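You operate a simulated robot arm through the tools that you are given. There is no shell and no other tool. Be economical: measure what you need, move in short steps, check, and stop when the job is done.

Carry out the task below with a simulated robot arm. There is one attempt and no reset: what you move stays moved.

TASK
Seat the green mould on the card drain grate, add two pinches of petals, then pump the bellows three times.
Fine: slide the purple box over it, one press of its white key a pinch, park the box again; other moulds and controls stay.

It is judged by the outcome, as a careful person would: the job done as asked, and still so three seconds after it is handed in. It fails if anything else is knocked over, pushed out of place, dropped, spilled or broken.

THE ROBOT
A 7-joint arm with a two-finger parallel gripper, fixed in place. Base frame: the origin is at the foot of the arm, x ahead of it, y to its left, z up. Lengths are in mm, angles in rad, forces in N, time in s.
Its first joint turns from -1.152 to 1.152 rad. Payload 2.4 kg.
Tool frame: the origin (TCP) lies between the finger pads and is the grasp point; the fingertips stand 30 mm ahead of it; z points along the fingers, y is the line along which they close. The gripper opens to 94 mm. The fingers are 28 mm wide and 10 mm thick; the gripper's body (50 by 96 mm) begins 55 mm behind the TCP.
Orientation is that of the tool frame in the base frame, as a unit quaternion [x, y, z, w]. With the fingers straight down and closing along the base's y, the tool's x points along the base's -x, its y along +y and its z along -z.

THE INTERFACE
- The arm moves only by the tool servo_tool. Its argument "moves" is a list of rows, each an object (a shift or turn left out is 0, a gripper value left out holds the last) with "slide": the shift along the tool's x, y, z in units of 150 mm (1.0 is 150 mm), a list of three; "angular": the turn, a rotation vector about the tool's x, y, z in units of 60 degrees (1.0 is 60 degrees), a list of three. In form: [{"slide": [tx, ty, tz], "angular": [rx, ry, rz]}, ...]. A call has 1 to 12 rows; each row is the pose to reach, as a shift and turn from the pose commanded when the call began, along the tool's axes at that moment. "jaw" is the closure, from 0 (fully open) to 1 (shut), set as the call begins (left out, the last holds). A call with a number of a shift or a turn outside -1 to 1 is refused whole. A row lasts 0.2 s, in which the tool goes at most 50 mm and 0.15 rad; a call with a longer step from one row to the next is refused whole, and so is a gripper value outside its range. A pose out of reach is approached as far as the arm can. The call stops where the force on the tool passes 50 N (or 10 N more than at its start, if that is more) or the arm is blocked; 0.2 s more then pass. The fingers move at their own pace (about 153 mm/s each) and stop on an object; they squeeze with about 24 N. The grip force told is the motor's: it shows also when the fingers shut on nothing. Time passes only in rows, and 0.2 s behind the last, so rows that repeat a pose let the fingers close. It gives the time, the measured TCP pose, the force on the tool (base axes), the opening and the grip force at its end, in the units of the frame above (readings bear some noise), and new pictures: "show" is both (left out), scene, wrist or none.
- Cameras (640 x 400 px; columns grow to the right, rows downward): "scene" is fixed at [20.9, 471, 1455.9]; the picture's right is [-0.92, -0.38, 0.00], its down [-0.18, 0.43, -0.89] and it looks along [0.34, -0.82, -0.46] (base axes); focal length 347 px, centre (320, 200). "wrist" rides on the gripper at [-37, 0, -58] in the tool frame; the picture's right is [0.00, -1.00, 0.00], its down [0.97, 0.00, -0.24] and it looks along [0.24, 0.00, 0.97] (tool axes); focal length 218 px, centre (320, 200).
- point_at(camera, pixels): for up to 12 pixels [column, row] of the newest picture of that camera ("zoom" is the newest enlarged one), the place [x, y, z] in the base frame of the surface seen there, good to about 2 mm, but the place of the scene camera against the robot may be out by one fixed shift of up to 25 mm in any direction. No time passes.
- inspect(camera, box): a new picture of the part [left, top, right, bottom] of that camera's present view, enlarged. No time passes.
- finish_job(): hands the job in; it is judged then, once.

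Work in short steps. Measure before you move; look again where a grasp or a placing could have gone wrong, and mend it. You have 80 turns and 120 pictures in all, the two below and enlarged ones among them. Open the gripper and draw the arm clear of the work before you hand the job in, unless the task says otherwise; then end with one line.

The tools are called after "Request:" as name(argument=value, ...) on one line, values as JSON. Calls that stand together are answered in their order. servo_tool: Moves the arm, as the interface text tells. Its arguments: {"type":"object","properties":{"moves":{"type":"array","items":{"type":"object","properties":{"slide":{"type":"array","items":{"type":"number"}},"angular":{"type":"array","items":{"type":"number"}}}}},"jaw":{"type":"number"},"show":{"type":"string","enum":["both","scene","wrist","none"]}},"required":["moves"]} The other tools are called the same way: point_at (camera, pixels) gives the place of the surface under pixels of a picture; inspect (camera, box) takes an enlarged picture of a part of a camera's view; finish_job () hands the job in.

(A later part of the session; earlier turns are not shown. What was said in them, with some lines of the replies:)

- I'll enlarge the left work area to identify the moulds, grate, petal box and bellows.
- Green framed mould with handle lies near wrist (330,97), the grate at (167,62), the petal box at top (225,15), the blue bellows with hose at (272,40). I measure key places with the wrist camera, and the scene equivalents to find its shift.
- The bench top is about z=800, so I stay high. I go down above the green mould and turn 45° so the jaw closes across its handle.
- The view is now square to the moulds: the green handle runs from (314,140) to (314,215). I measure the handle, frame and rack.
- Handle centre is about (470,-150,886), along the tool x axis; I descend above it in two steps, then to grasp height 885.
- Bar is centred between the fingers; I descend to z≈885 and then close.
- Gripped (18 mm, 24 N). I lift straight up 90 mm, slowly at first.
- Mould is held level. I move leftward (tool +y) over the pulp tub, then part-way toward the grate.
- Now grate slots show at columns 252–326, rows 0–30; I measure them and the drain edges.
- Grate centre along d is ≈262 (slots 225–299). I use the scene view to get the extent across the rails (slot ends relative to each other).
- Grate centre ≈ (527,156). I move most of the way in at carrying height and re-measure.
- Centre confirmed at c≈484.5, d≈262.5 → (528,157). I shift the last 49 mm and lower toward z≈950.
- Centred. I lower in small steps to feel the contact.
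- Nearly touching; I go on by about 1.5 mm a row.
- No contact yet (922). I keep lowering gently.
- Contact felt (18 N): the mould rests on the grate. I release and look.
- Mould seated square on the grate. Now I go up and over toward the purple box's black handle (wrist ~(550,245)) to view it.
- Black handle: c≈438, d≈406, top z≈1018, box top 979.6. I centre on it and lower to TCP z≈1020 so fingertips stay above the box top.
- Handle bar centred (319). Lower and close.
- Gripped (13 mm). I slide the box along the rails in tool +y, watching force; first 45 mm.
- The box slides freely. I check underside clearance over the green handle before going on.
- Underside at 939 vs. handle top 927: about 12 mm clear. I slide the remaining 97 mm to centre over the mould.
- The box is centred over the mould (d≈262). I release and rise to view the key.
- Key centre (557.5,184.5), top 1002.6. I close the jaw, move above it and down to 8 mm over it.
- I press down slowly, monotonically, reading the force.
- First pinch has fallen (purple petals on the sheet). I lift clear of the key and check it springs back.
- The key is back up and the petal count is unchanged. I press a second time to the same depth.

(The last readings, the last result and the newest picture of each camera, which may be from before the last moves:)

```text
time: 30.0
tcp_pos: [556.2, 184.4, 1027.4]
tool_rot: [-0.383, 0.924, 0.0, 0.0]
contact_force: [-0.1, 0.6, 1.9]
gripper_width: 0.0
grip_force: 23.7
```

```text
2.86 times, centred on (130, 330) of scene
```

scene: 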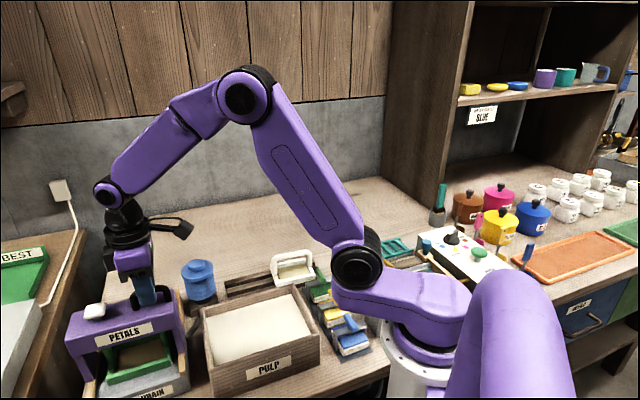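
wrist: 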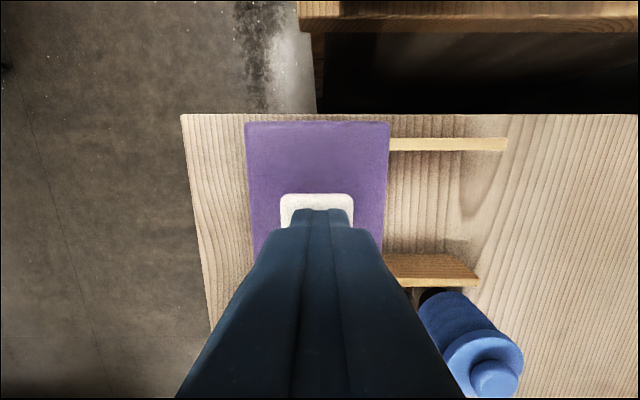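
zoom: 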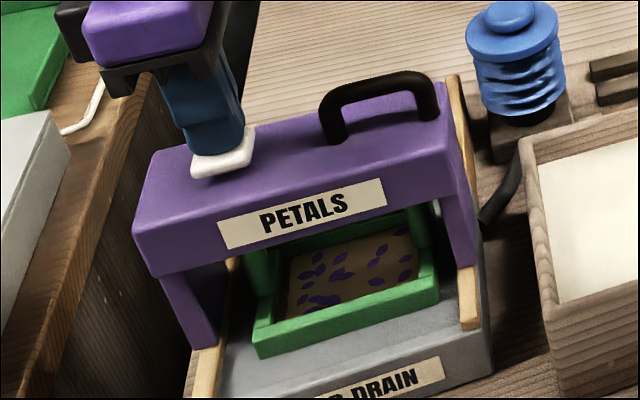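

Second pinch has fallen. I rise and go back over the black handle, opening the jaw.

Request:
servo_tool(moves=[{"slide": [0, 0, -0.15]}, {"slide": [0, 0, -0.4]}, {"slide": [0.2, 0, -0.4]}, {"slide": [0.4, 0, -0.4]}, {"slide": [0.57, 0, -0.4]}, {"slide": [0.57, 0, -0.4]}], show="none")

Request:
servo_tool(moves=[{"slide": [0, 0, 0.1]}, {"slide": [0, 0, 0.12]}, {"slide": [0, 0, 0.12]}], jaw=0.3, show="both")

```text
time: 31.4
tcp_pos: [496.4, 124.5, 1085.3]
tool_rot: [-0.383, 0.924, 0.0, 0.0]
contact_force: [0.9, 0.1, 0.3]
gripper_width: 0.0
grip_force: 23.5
```

```text
time: 32.2
tcp_pos: [497.3, 123.8, 1067.8]
tool_rot: [-0.383, 0.924, 0.0, 0.0]
contact_force: [0.8, -0.3, -0.4]
gripper_width: 65.8
grip_force: 0.2
```

scene: 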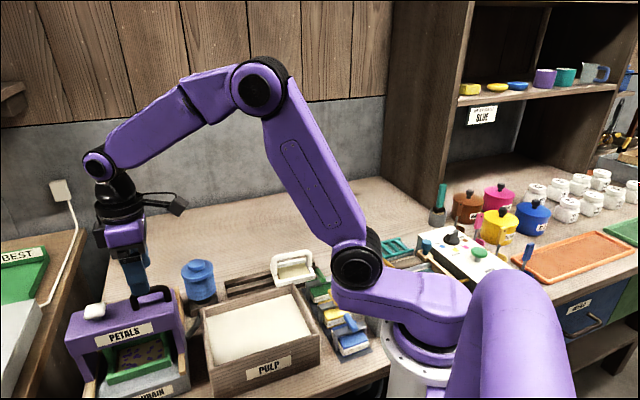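
wrist: 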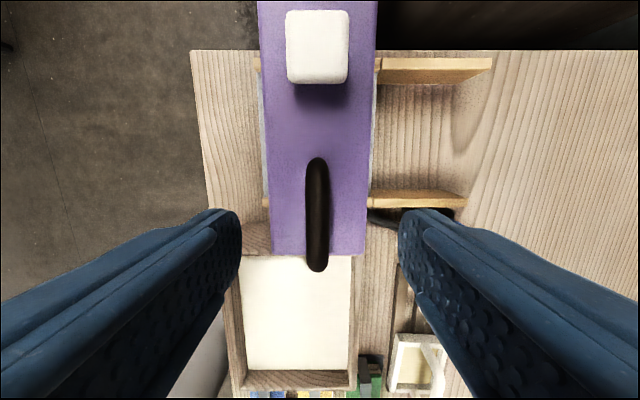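

Bar is between the fingers; lower to 1022 and grip.

Request:
servo_tool(moves=[{"slide": [0, 0.006, 0.15]}, {"slide": [0, 0.006, 0.307]}, {"slide": [0, 0.006, 0.307]}], show="none")

Request:
servo_tool(moves=[{"slide": [0, 0, 0]}, {"slide": [0, 0, 0]}, {"slide": [0, 0, 0]}], jaw=1, show="none")

```text
time: 33.0
tcp_pos: [495.7, 124.2, 1022.5]
tool_rot: [-0.383, 0.924, 0.0, 0.0]
contact_force: [0.3, 0.6, 1.3]
gripper_width: 65.9
grip_force: 0.0
```

```text
time: 33.8
tcp_pos: [495.0, 123.8, 1022.3]
tool_rot: [-0.383, 0.924, 0.0, 0.001]
contact_force: [-0.7, 1.0, -3.8]
gripper_width: 12.4
grip_force: 45.3
```

Gripped. Slide it back 141.5 mm to its parking place.

Request:
servo_tool(moves=[{"slide": [0, -0.06, 0]}, {"slide": [0, -0.16, 0]}, {"slide": [0, -0.28, 0]}, {"slide": [0, -0.4, 0]}, {"slide": [0, -0.52, 0]}, {"slide": [0, -0.64, 0]}, {"slide": [0, -0.76, 0]}, {"slide": [0, -0.86, 0]}, {"slide": [0, -0.92, 0]}, {"slide": [0, -0.943, 0]}, {"slide": [0, -0.943, 0]}], show="both")

```text
time: 36.2
tcp_pos: [595.8, 24.0, 1023.0]
tool_rot: [-0.383, 0.924, 0.0, 0.0]
contact_force: [-4.3, -2.4, 9.9]
gripper_width: 12.8
grip_force: 45.7
```

scene: 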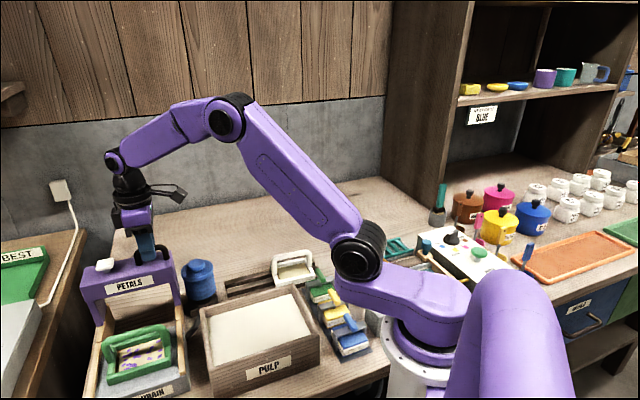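
wrist: 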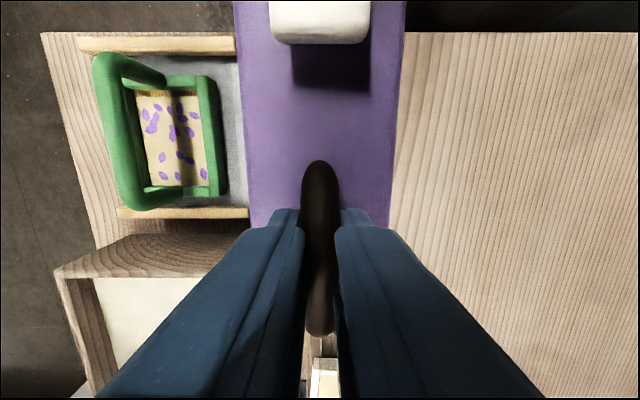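

The box is back at its parked position (same view as before gripping), and petals lie inside the mould. Release, rise and move toward the bellows.

Request:
servo_tool(moves=[{"slide": [0, 0, 0]}, {"slide": [0, 0, 0]}], jaw=0.4, show="none")

Request:
servo_tool(moves=[{"slide": [0, 0, -0.1]}, {"slide": [0, 0, -0.35]}, {"slide": [0, 0, -0.5]}, {"slide": [0.25, -0.05, -0.5]}, {"slide": [0.5, -0.1, -0.5]}, {"slide": [0.65, -0.12, -0.5]}, {"slide": [0.65, -0.12, -0.5]}], jaw=0.4, show="both")

```text
time: 36.8
tcp_pos: [594.8, 25.1, 1022.5]
tool_rot: [-0.382, 0.924, 0.0, 0.0]
contact_force: [0.6, -0.6, 0.6]
gripper_width: 56.5
grip_force: 0.1
```

```text
time: 38.4
tcp_pos: [539.8, -57.7, 1097.4]
tool_rot: [-0.382, 0.924, 0.0, -0.001]
contact_force: [-0.3, 0.1, -0.2]
gripper_width: 56.4
grip_force: 0.1
```

scene: 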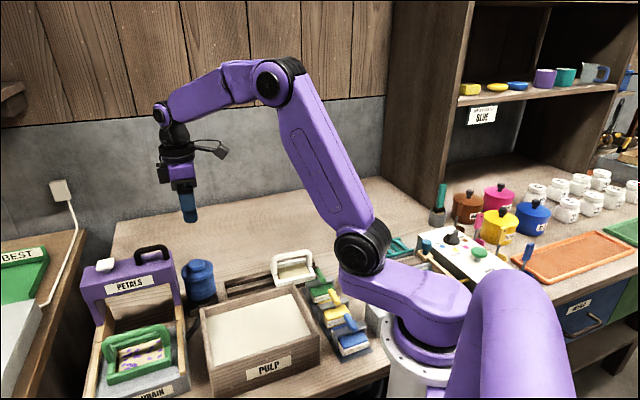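
wrist: 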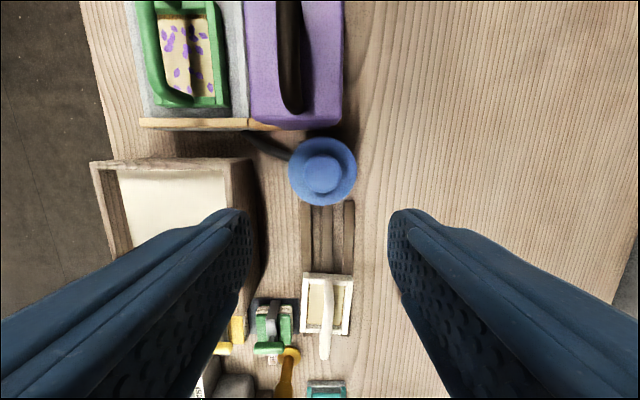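

Request:
point_at(camera="wrist", pixels=[[322, 173], [305, 173], [339, 173], [322, 158], [322, 190], [322, 200], [322, 143], [294, 172], [350, 172], [292, 100], [295, 115], [320, 120]])

Request:
inspect(camera="wrist", box=[240, 70, 400, 210])

Request:
inspect(camera="scene", box=[140, 130, 250, 310])

```text
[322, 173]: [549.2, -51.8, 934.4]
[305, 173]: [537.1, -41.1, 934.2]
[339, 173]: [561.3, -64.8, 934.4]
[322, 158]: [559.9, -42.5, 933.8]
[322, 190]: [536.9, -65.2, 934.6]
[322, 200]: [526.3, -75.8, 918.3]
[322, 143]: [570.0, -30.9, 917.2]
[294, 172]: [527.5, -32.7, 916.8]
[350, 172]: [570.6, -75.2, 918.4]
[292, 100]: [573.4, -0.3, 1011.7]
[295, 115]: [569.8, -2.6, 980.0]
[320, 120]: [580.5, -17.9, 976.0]
```

```text
2.86 times, centred on (320, 140) of wrist
```

zoom: 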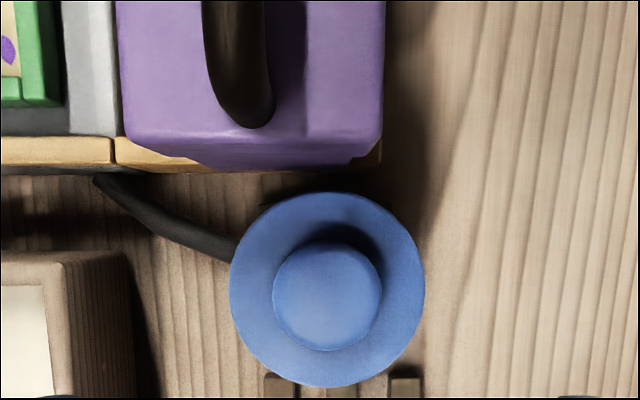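

```text
2.22 times, centred on (195, 220) of scene
```

zoom: 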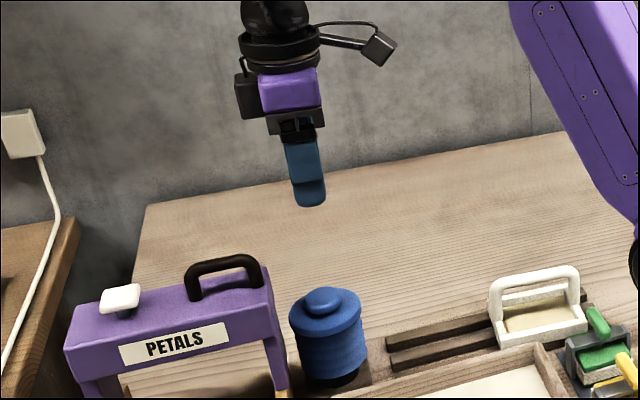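

Bellows knob centre (549,-53), top 934.5, radius ~17; the box handle is near, so I tilt the gripper 0.25 rad away from the box (camera clear), closed, and come to ~10 mm above the knob.

Request:
servo_tool(moves=[{"slide": [-0.04, -0.01, 0], "angular": [0, -0.12, 0]}, {"slide": [-0.078, -0.021, 0.1], "angular": [0, -0.239, 0]}, {"slide": [-0.078, -0.021, 0.35], "angular": [0, -0.239, 0]}, {"slide": [-0.078, -0.021, 0.6], "angular": [0, -0.239, 0]}, {"slide": [-0.078, -0.021, 0.8], "angular": [0, -0.239, 0]}, {"slide": [-0.078, -0.021, 0.8], "angular": [0, -0.239, 0]}], jaw=1, show="both")

Request:
inspect(camera="scene", box=[120, 190, 250, 320])

```text
time: 39.8
tcp_pos: [550.2, -50.7, 977.0]
tool_rot: [-0.38, 0.916, 0.048, 0.115]
contact_force: [-0.5, -0.3, -0.7]
gripper_width: 0.0
grip_force: 23.9
```

scene: 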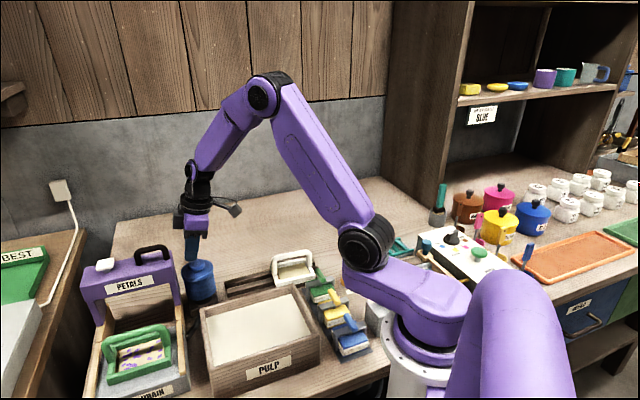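
wrist: 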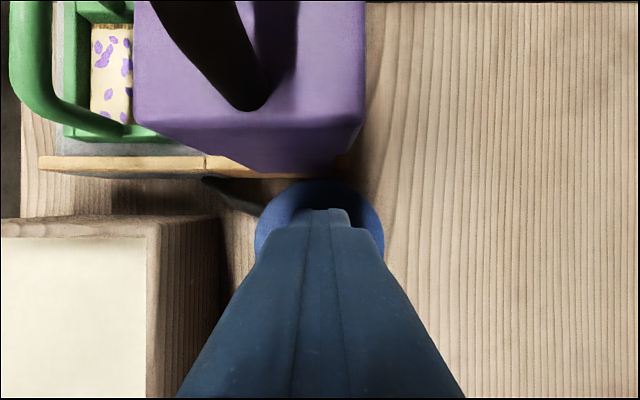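

```text
3.08 times, centred on (185, 255) of scene
```

zoom: 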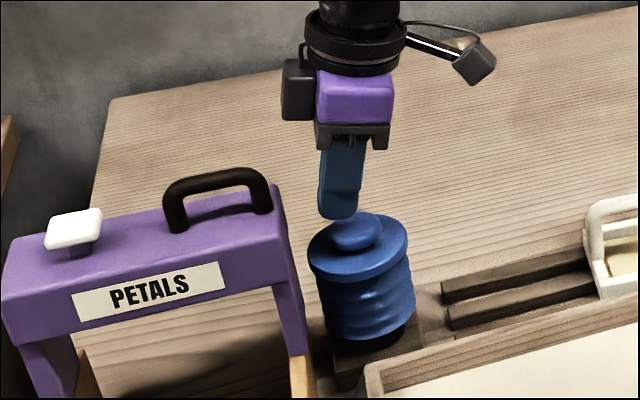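

Tip is above the knob and clear of the handle. I press straight down 25 mm (tool-axis components) and read the force.

Request:
servo_tool(moves=[{"slide": [0.0165, 0, 0.0646]}, {"slide": [0.0247, 0, 0.0969]}, {"slide": [0.033, 0, 0.1292]}, {"slide": [0.041, 0, 0.1615]}, {"slide": [0.041, 0, 0.1615]}], show="none")

Request:
inspect(camera="scene", box=[120, 190, 250, 320])

```text
time: 41.0
tcp_pos: [550.3, -50.2, 952.3]
tool_rot: [-0.38, 0.916, 0.048, 0.116]
contact_force: [0.6, 0.9, 5.7]
gripper_width: 0.0
grip_force: 23.5
```

```text
3.08 times, centred on (185, 255) of scene
```

zoom: 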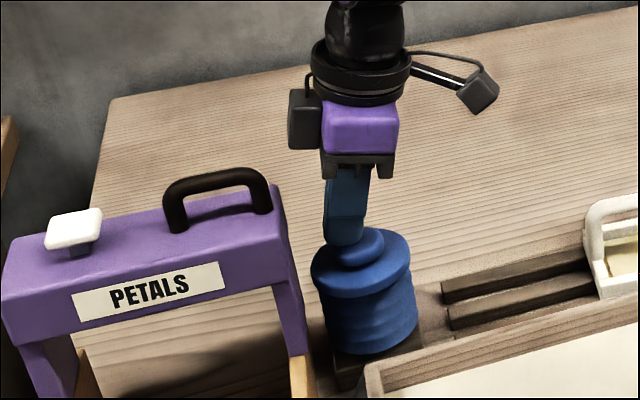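

Springy, 5.7 N at ~15 mm stroke. I continue down until it bottoms.

Request:
servo_tool(moves=[{"slide": [0.0082, 0, 0.0323]}, {"slide": [0.0165, 0, 0.0646]}, {"slide": [0.0247, 0, 0.0969]}, {"slide": [0.0247, 0, 0.0969]}], show="none")

Request:
inspect(camera="scene", box=[90, 190, 250, 350])

```text
time: 41.5
tcp_pos: [552.6, -50.9, 951.1]
tool_rot: [-0.379, 0.916, 0.047, 0.119]
contact_force: [-6.8, -1.3, 20.0]
gripper_width: 0.2
grip_force: 24.6
stopped in row 2: the force on the tool passed its limit (the readings are from after the stop); the commanded pose is now the measured one
```

```text
2.50 times, centred on (170, 270) of scene
```

zoom: 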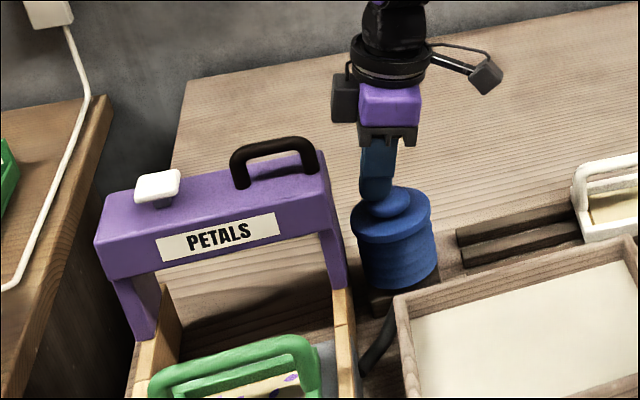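

It bottoms at TCP ≈951 (~15 mm stroke): pump one. I lift fully and check it re-expands.

Request:
servo_tool(moves=[{"slide": [-0.0165, 0, -0.0646]}, {"slide": [-0.033, 0, -0.1292]}, {"slide": [-0.045, 0, -0.177]}, {"slide": [-0.045, 0, -0.177]}], show="none")

Request:
inspect(camera="scene", box=[90, 190, 250, 350])

```text
time: 42.5
tcp_pos: [551.4, -52.3, 976.8]
tool_rot: [-0.38, 0.916, 0.047, 0.117]
contact_force: [-0.1, 0.1, -0.7]
gripper_width: 0.0
grip_force: 23.9
```

```text
2.50 times, centred on (170, 270) of scene
```

zoom: 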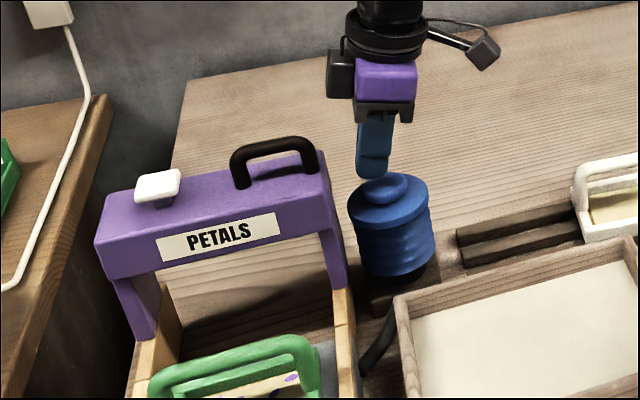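

Knob has sprung back (row ~265, as at start). Pump two: down 26 mm with the force stop.

Request:
servo_tool(moves=[{"slide": [0.0165, 0, 0.0646]}, {"slide": [0.0247, 0, 0.0969]}, {"slide": [0.033, 0, 0.1292]}, {"slide": [0.0395, 0, 0.1551]}, {"slide": [0.0425, 0, 0.166]}, {"slide": [0.0425, 0, 0.166]}], show="none")

Request:
inspect(camera="scene", box=[90, 190, 250, 350])

```text
time: 43.9
tcp_pos: [552.2, -50.7, 952.6]
tool_rot: [-0.379, 0.916, 0.047, 0.118]
contact_force: [0.5, 0.8, 8.7]
gripper_width: 0.2
grip_force: 23.8
```

```text
2.50 times, centred on (170, 270) of scene
```

zoom: 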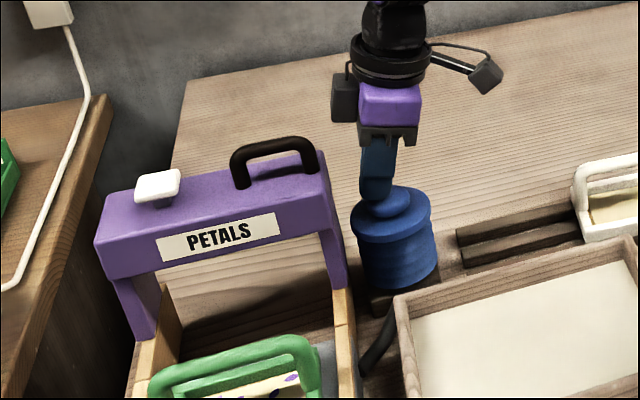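

Fully squashed looking (8.7 N); I push 2 mm more to be sure it bottoms, then release.

Request:
servo_tool(moves=[{"slide": [0.002, 0, 0.0075]}, {"slide": [0.0033, 0, 0.013]}], show="none")

Request:
servo_tool(moves=[{"slide": [-0.0165, 0, -0.0646]}, {"slide": [-0.033, 0, -0.1292]}, {"slide": [-0.045, 0, -0.177]}, {"slide": [-0.045, 0, -0.177]}, {"slide": [-0.045, 0, -0.177]}], show="none")

Request:
inspect(camera="scene", box=[90, 190, 250, 350])

```text
time: 44.5
tcp_pos: [552.6, -49.7, 949.6]
tool_rot: [-0.379, 0.917, 0.047, 0.119]
contact_force: [-8.3, 1.2, 32.4]
gripper_width: 0.0
grip_force: 24.1
```

```text
time: 45.7
tcp_pos: [551.2, -50.2, 974.7]
tool_rot: [-0.379, 0.917, 0.048, 0.118]
contact_force: [0.7, 0.3, -0.1]
gripper_width: 0.1
grip_force: 23.7
```

```text
2.50 times, centred on (170, 270) of scene
```

zoom: 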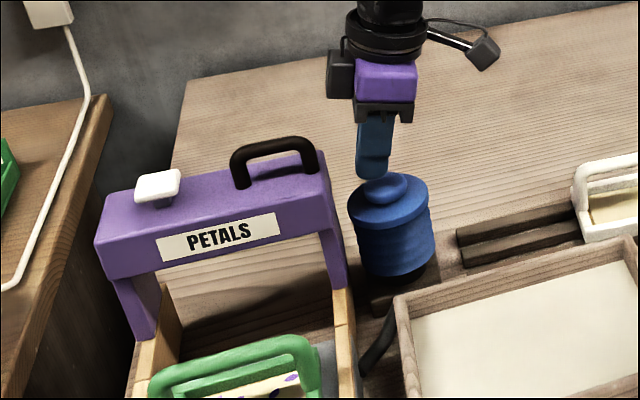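

Pump two done and re-expanded. Pump three, to the same bottom.

Request:
servo_tool(moves=[{"slide": [0.0165, 0, 0.0646]}, {"slide": [0.0247, 0, 0.0969]}, {"slide": [0.033, 0, 0.1292]}, {"slide": [0.0395, 0, 0.1551]}, {"slide": [0.0425, 0, 0.166]}, {"slide": [0.045, 0, 0.177]}], show="none")

Request:
inspect(camera="scene", box=[90, 190, 250, 350])

```text
time: 47.1
tcp_pos: [552.1, -51.2, 951.0]
tool_rot: [-0.379, 0.916, 0.048, 0.119]
contact_force: [-9.1, 2.2, 29.6]
gripper_width: 0.1
grip_force: 24.1
```

```text
2.50 times, centred on (170, 270) of scene
```

zoom: 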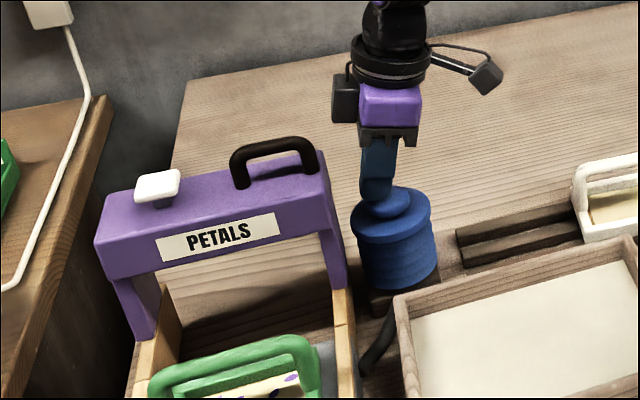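

Third full stroke (29.6 N at bottom). Release, rise well clear (up and toward −c), open the gripper and look over everything.

Request:
servo_tool(moves=[{"slide": [-0.0165, 0, -0.0646]}, {"slide": [-0.033, 0, -0.1292]}, {"slide": [-0.06, 0, -0.3]}, {"slide": [-0.06, 0, -0.6]}, {"slide": [-0.06, 0, -0.9]}, {"slide": [-0.06, 0, -0.98]}], show="none")

Request:
servo_tool(moves=[{"slide": [0.2, -0.1, -0.2]}, {"slide": [0.4, -0.2, -0.4]}, {"slide": [0.6, -0.2, -0.5]}, {"slide": [0.6, -0.2, -0.5]}], jaw=0, show="both")

Request:
inspect(camera="scene", box=[70, 230, 390, 400])

```text
time: 48.5
tcp_pos: [531.2, -71.5, 1094.8]
tool_rot: [-0.38, 0.916, 0.048, 0.117]
contact_force: [-1.0, 0.2, 0.2]
gripper_width: 0.0
grip_force: 23.1
```

```text
time: 49.5
tcp_pos: [477.5, -167.1, 1143.8]
tool_rot: [-0.379, 0.917, 0.048, 0.117]
contact_force: [-0.2, 0.1, -0.5]
gripper_width: 93.9
grip_force: 0.0
```

scene: 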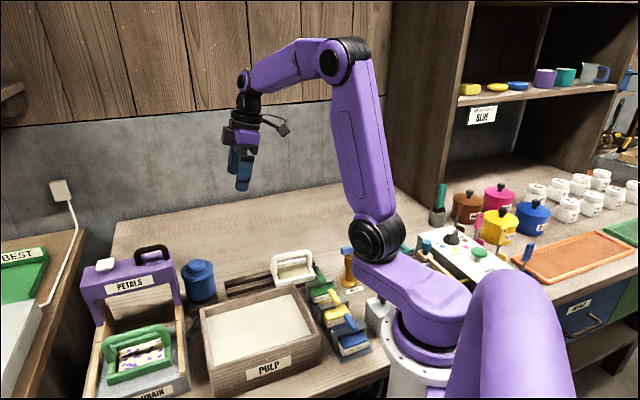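
wrist: 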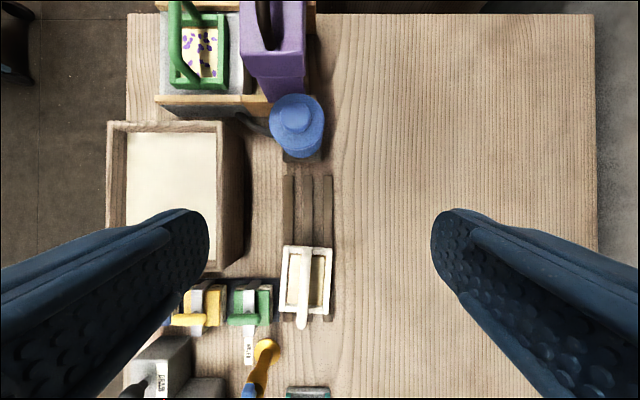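

```text
2.00 times, centred on (230, 315) of scene
```

zoom: 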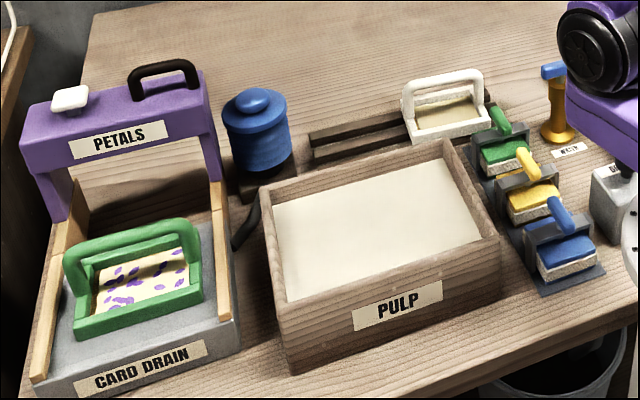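

The mould is seated with the petals inside it, the box is parked where it started, the bellows is back up, and nothing else has moved. I hand the job in.

Request:
finish_job()

```text
The job is handed in.
```

I seated the green mould on the card drain grate, added two pinches of petals, parked the purple box again and pumped the bellows three full strokes; nothing else was disturbed.
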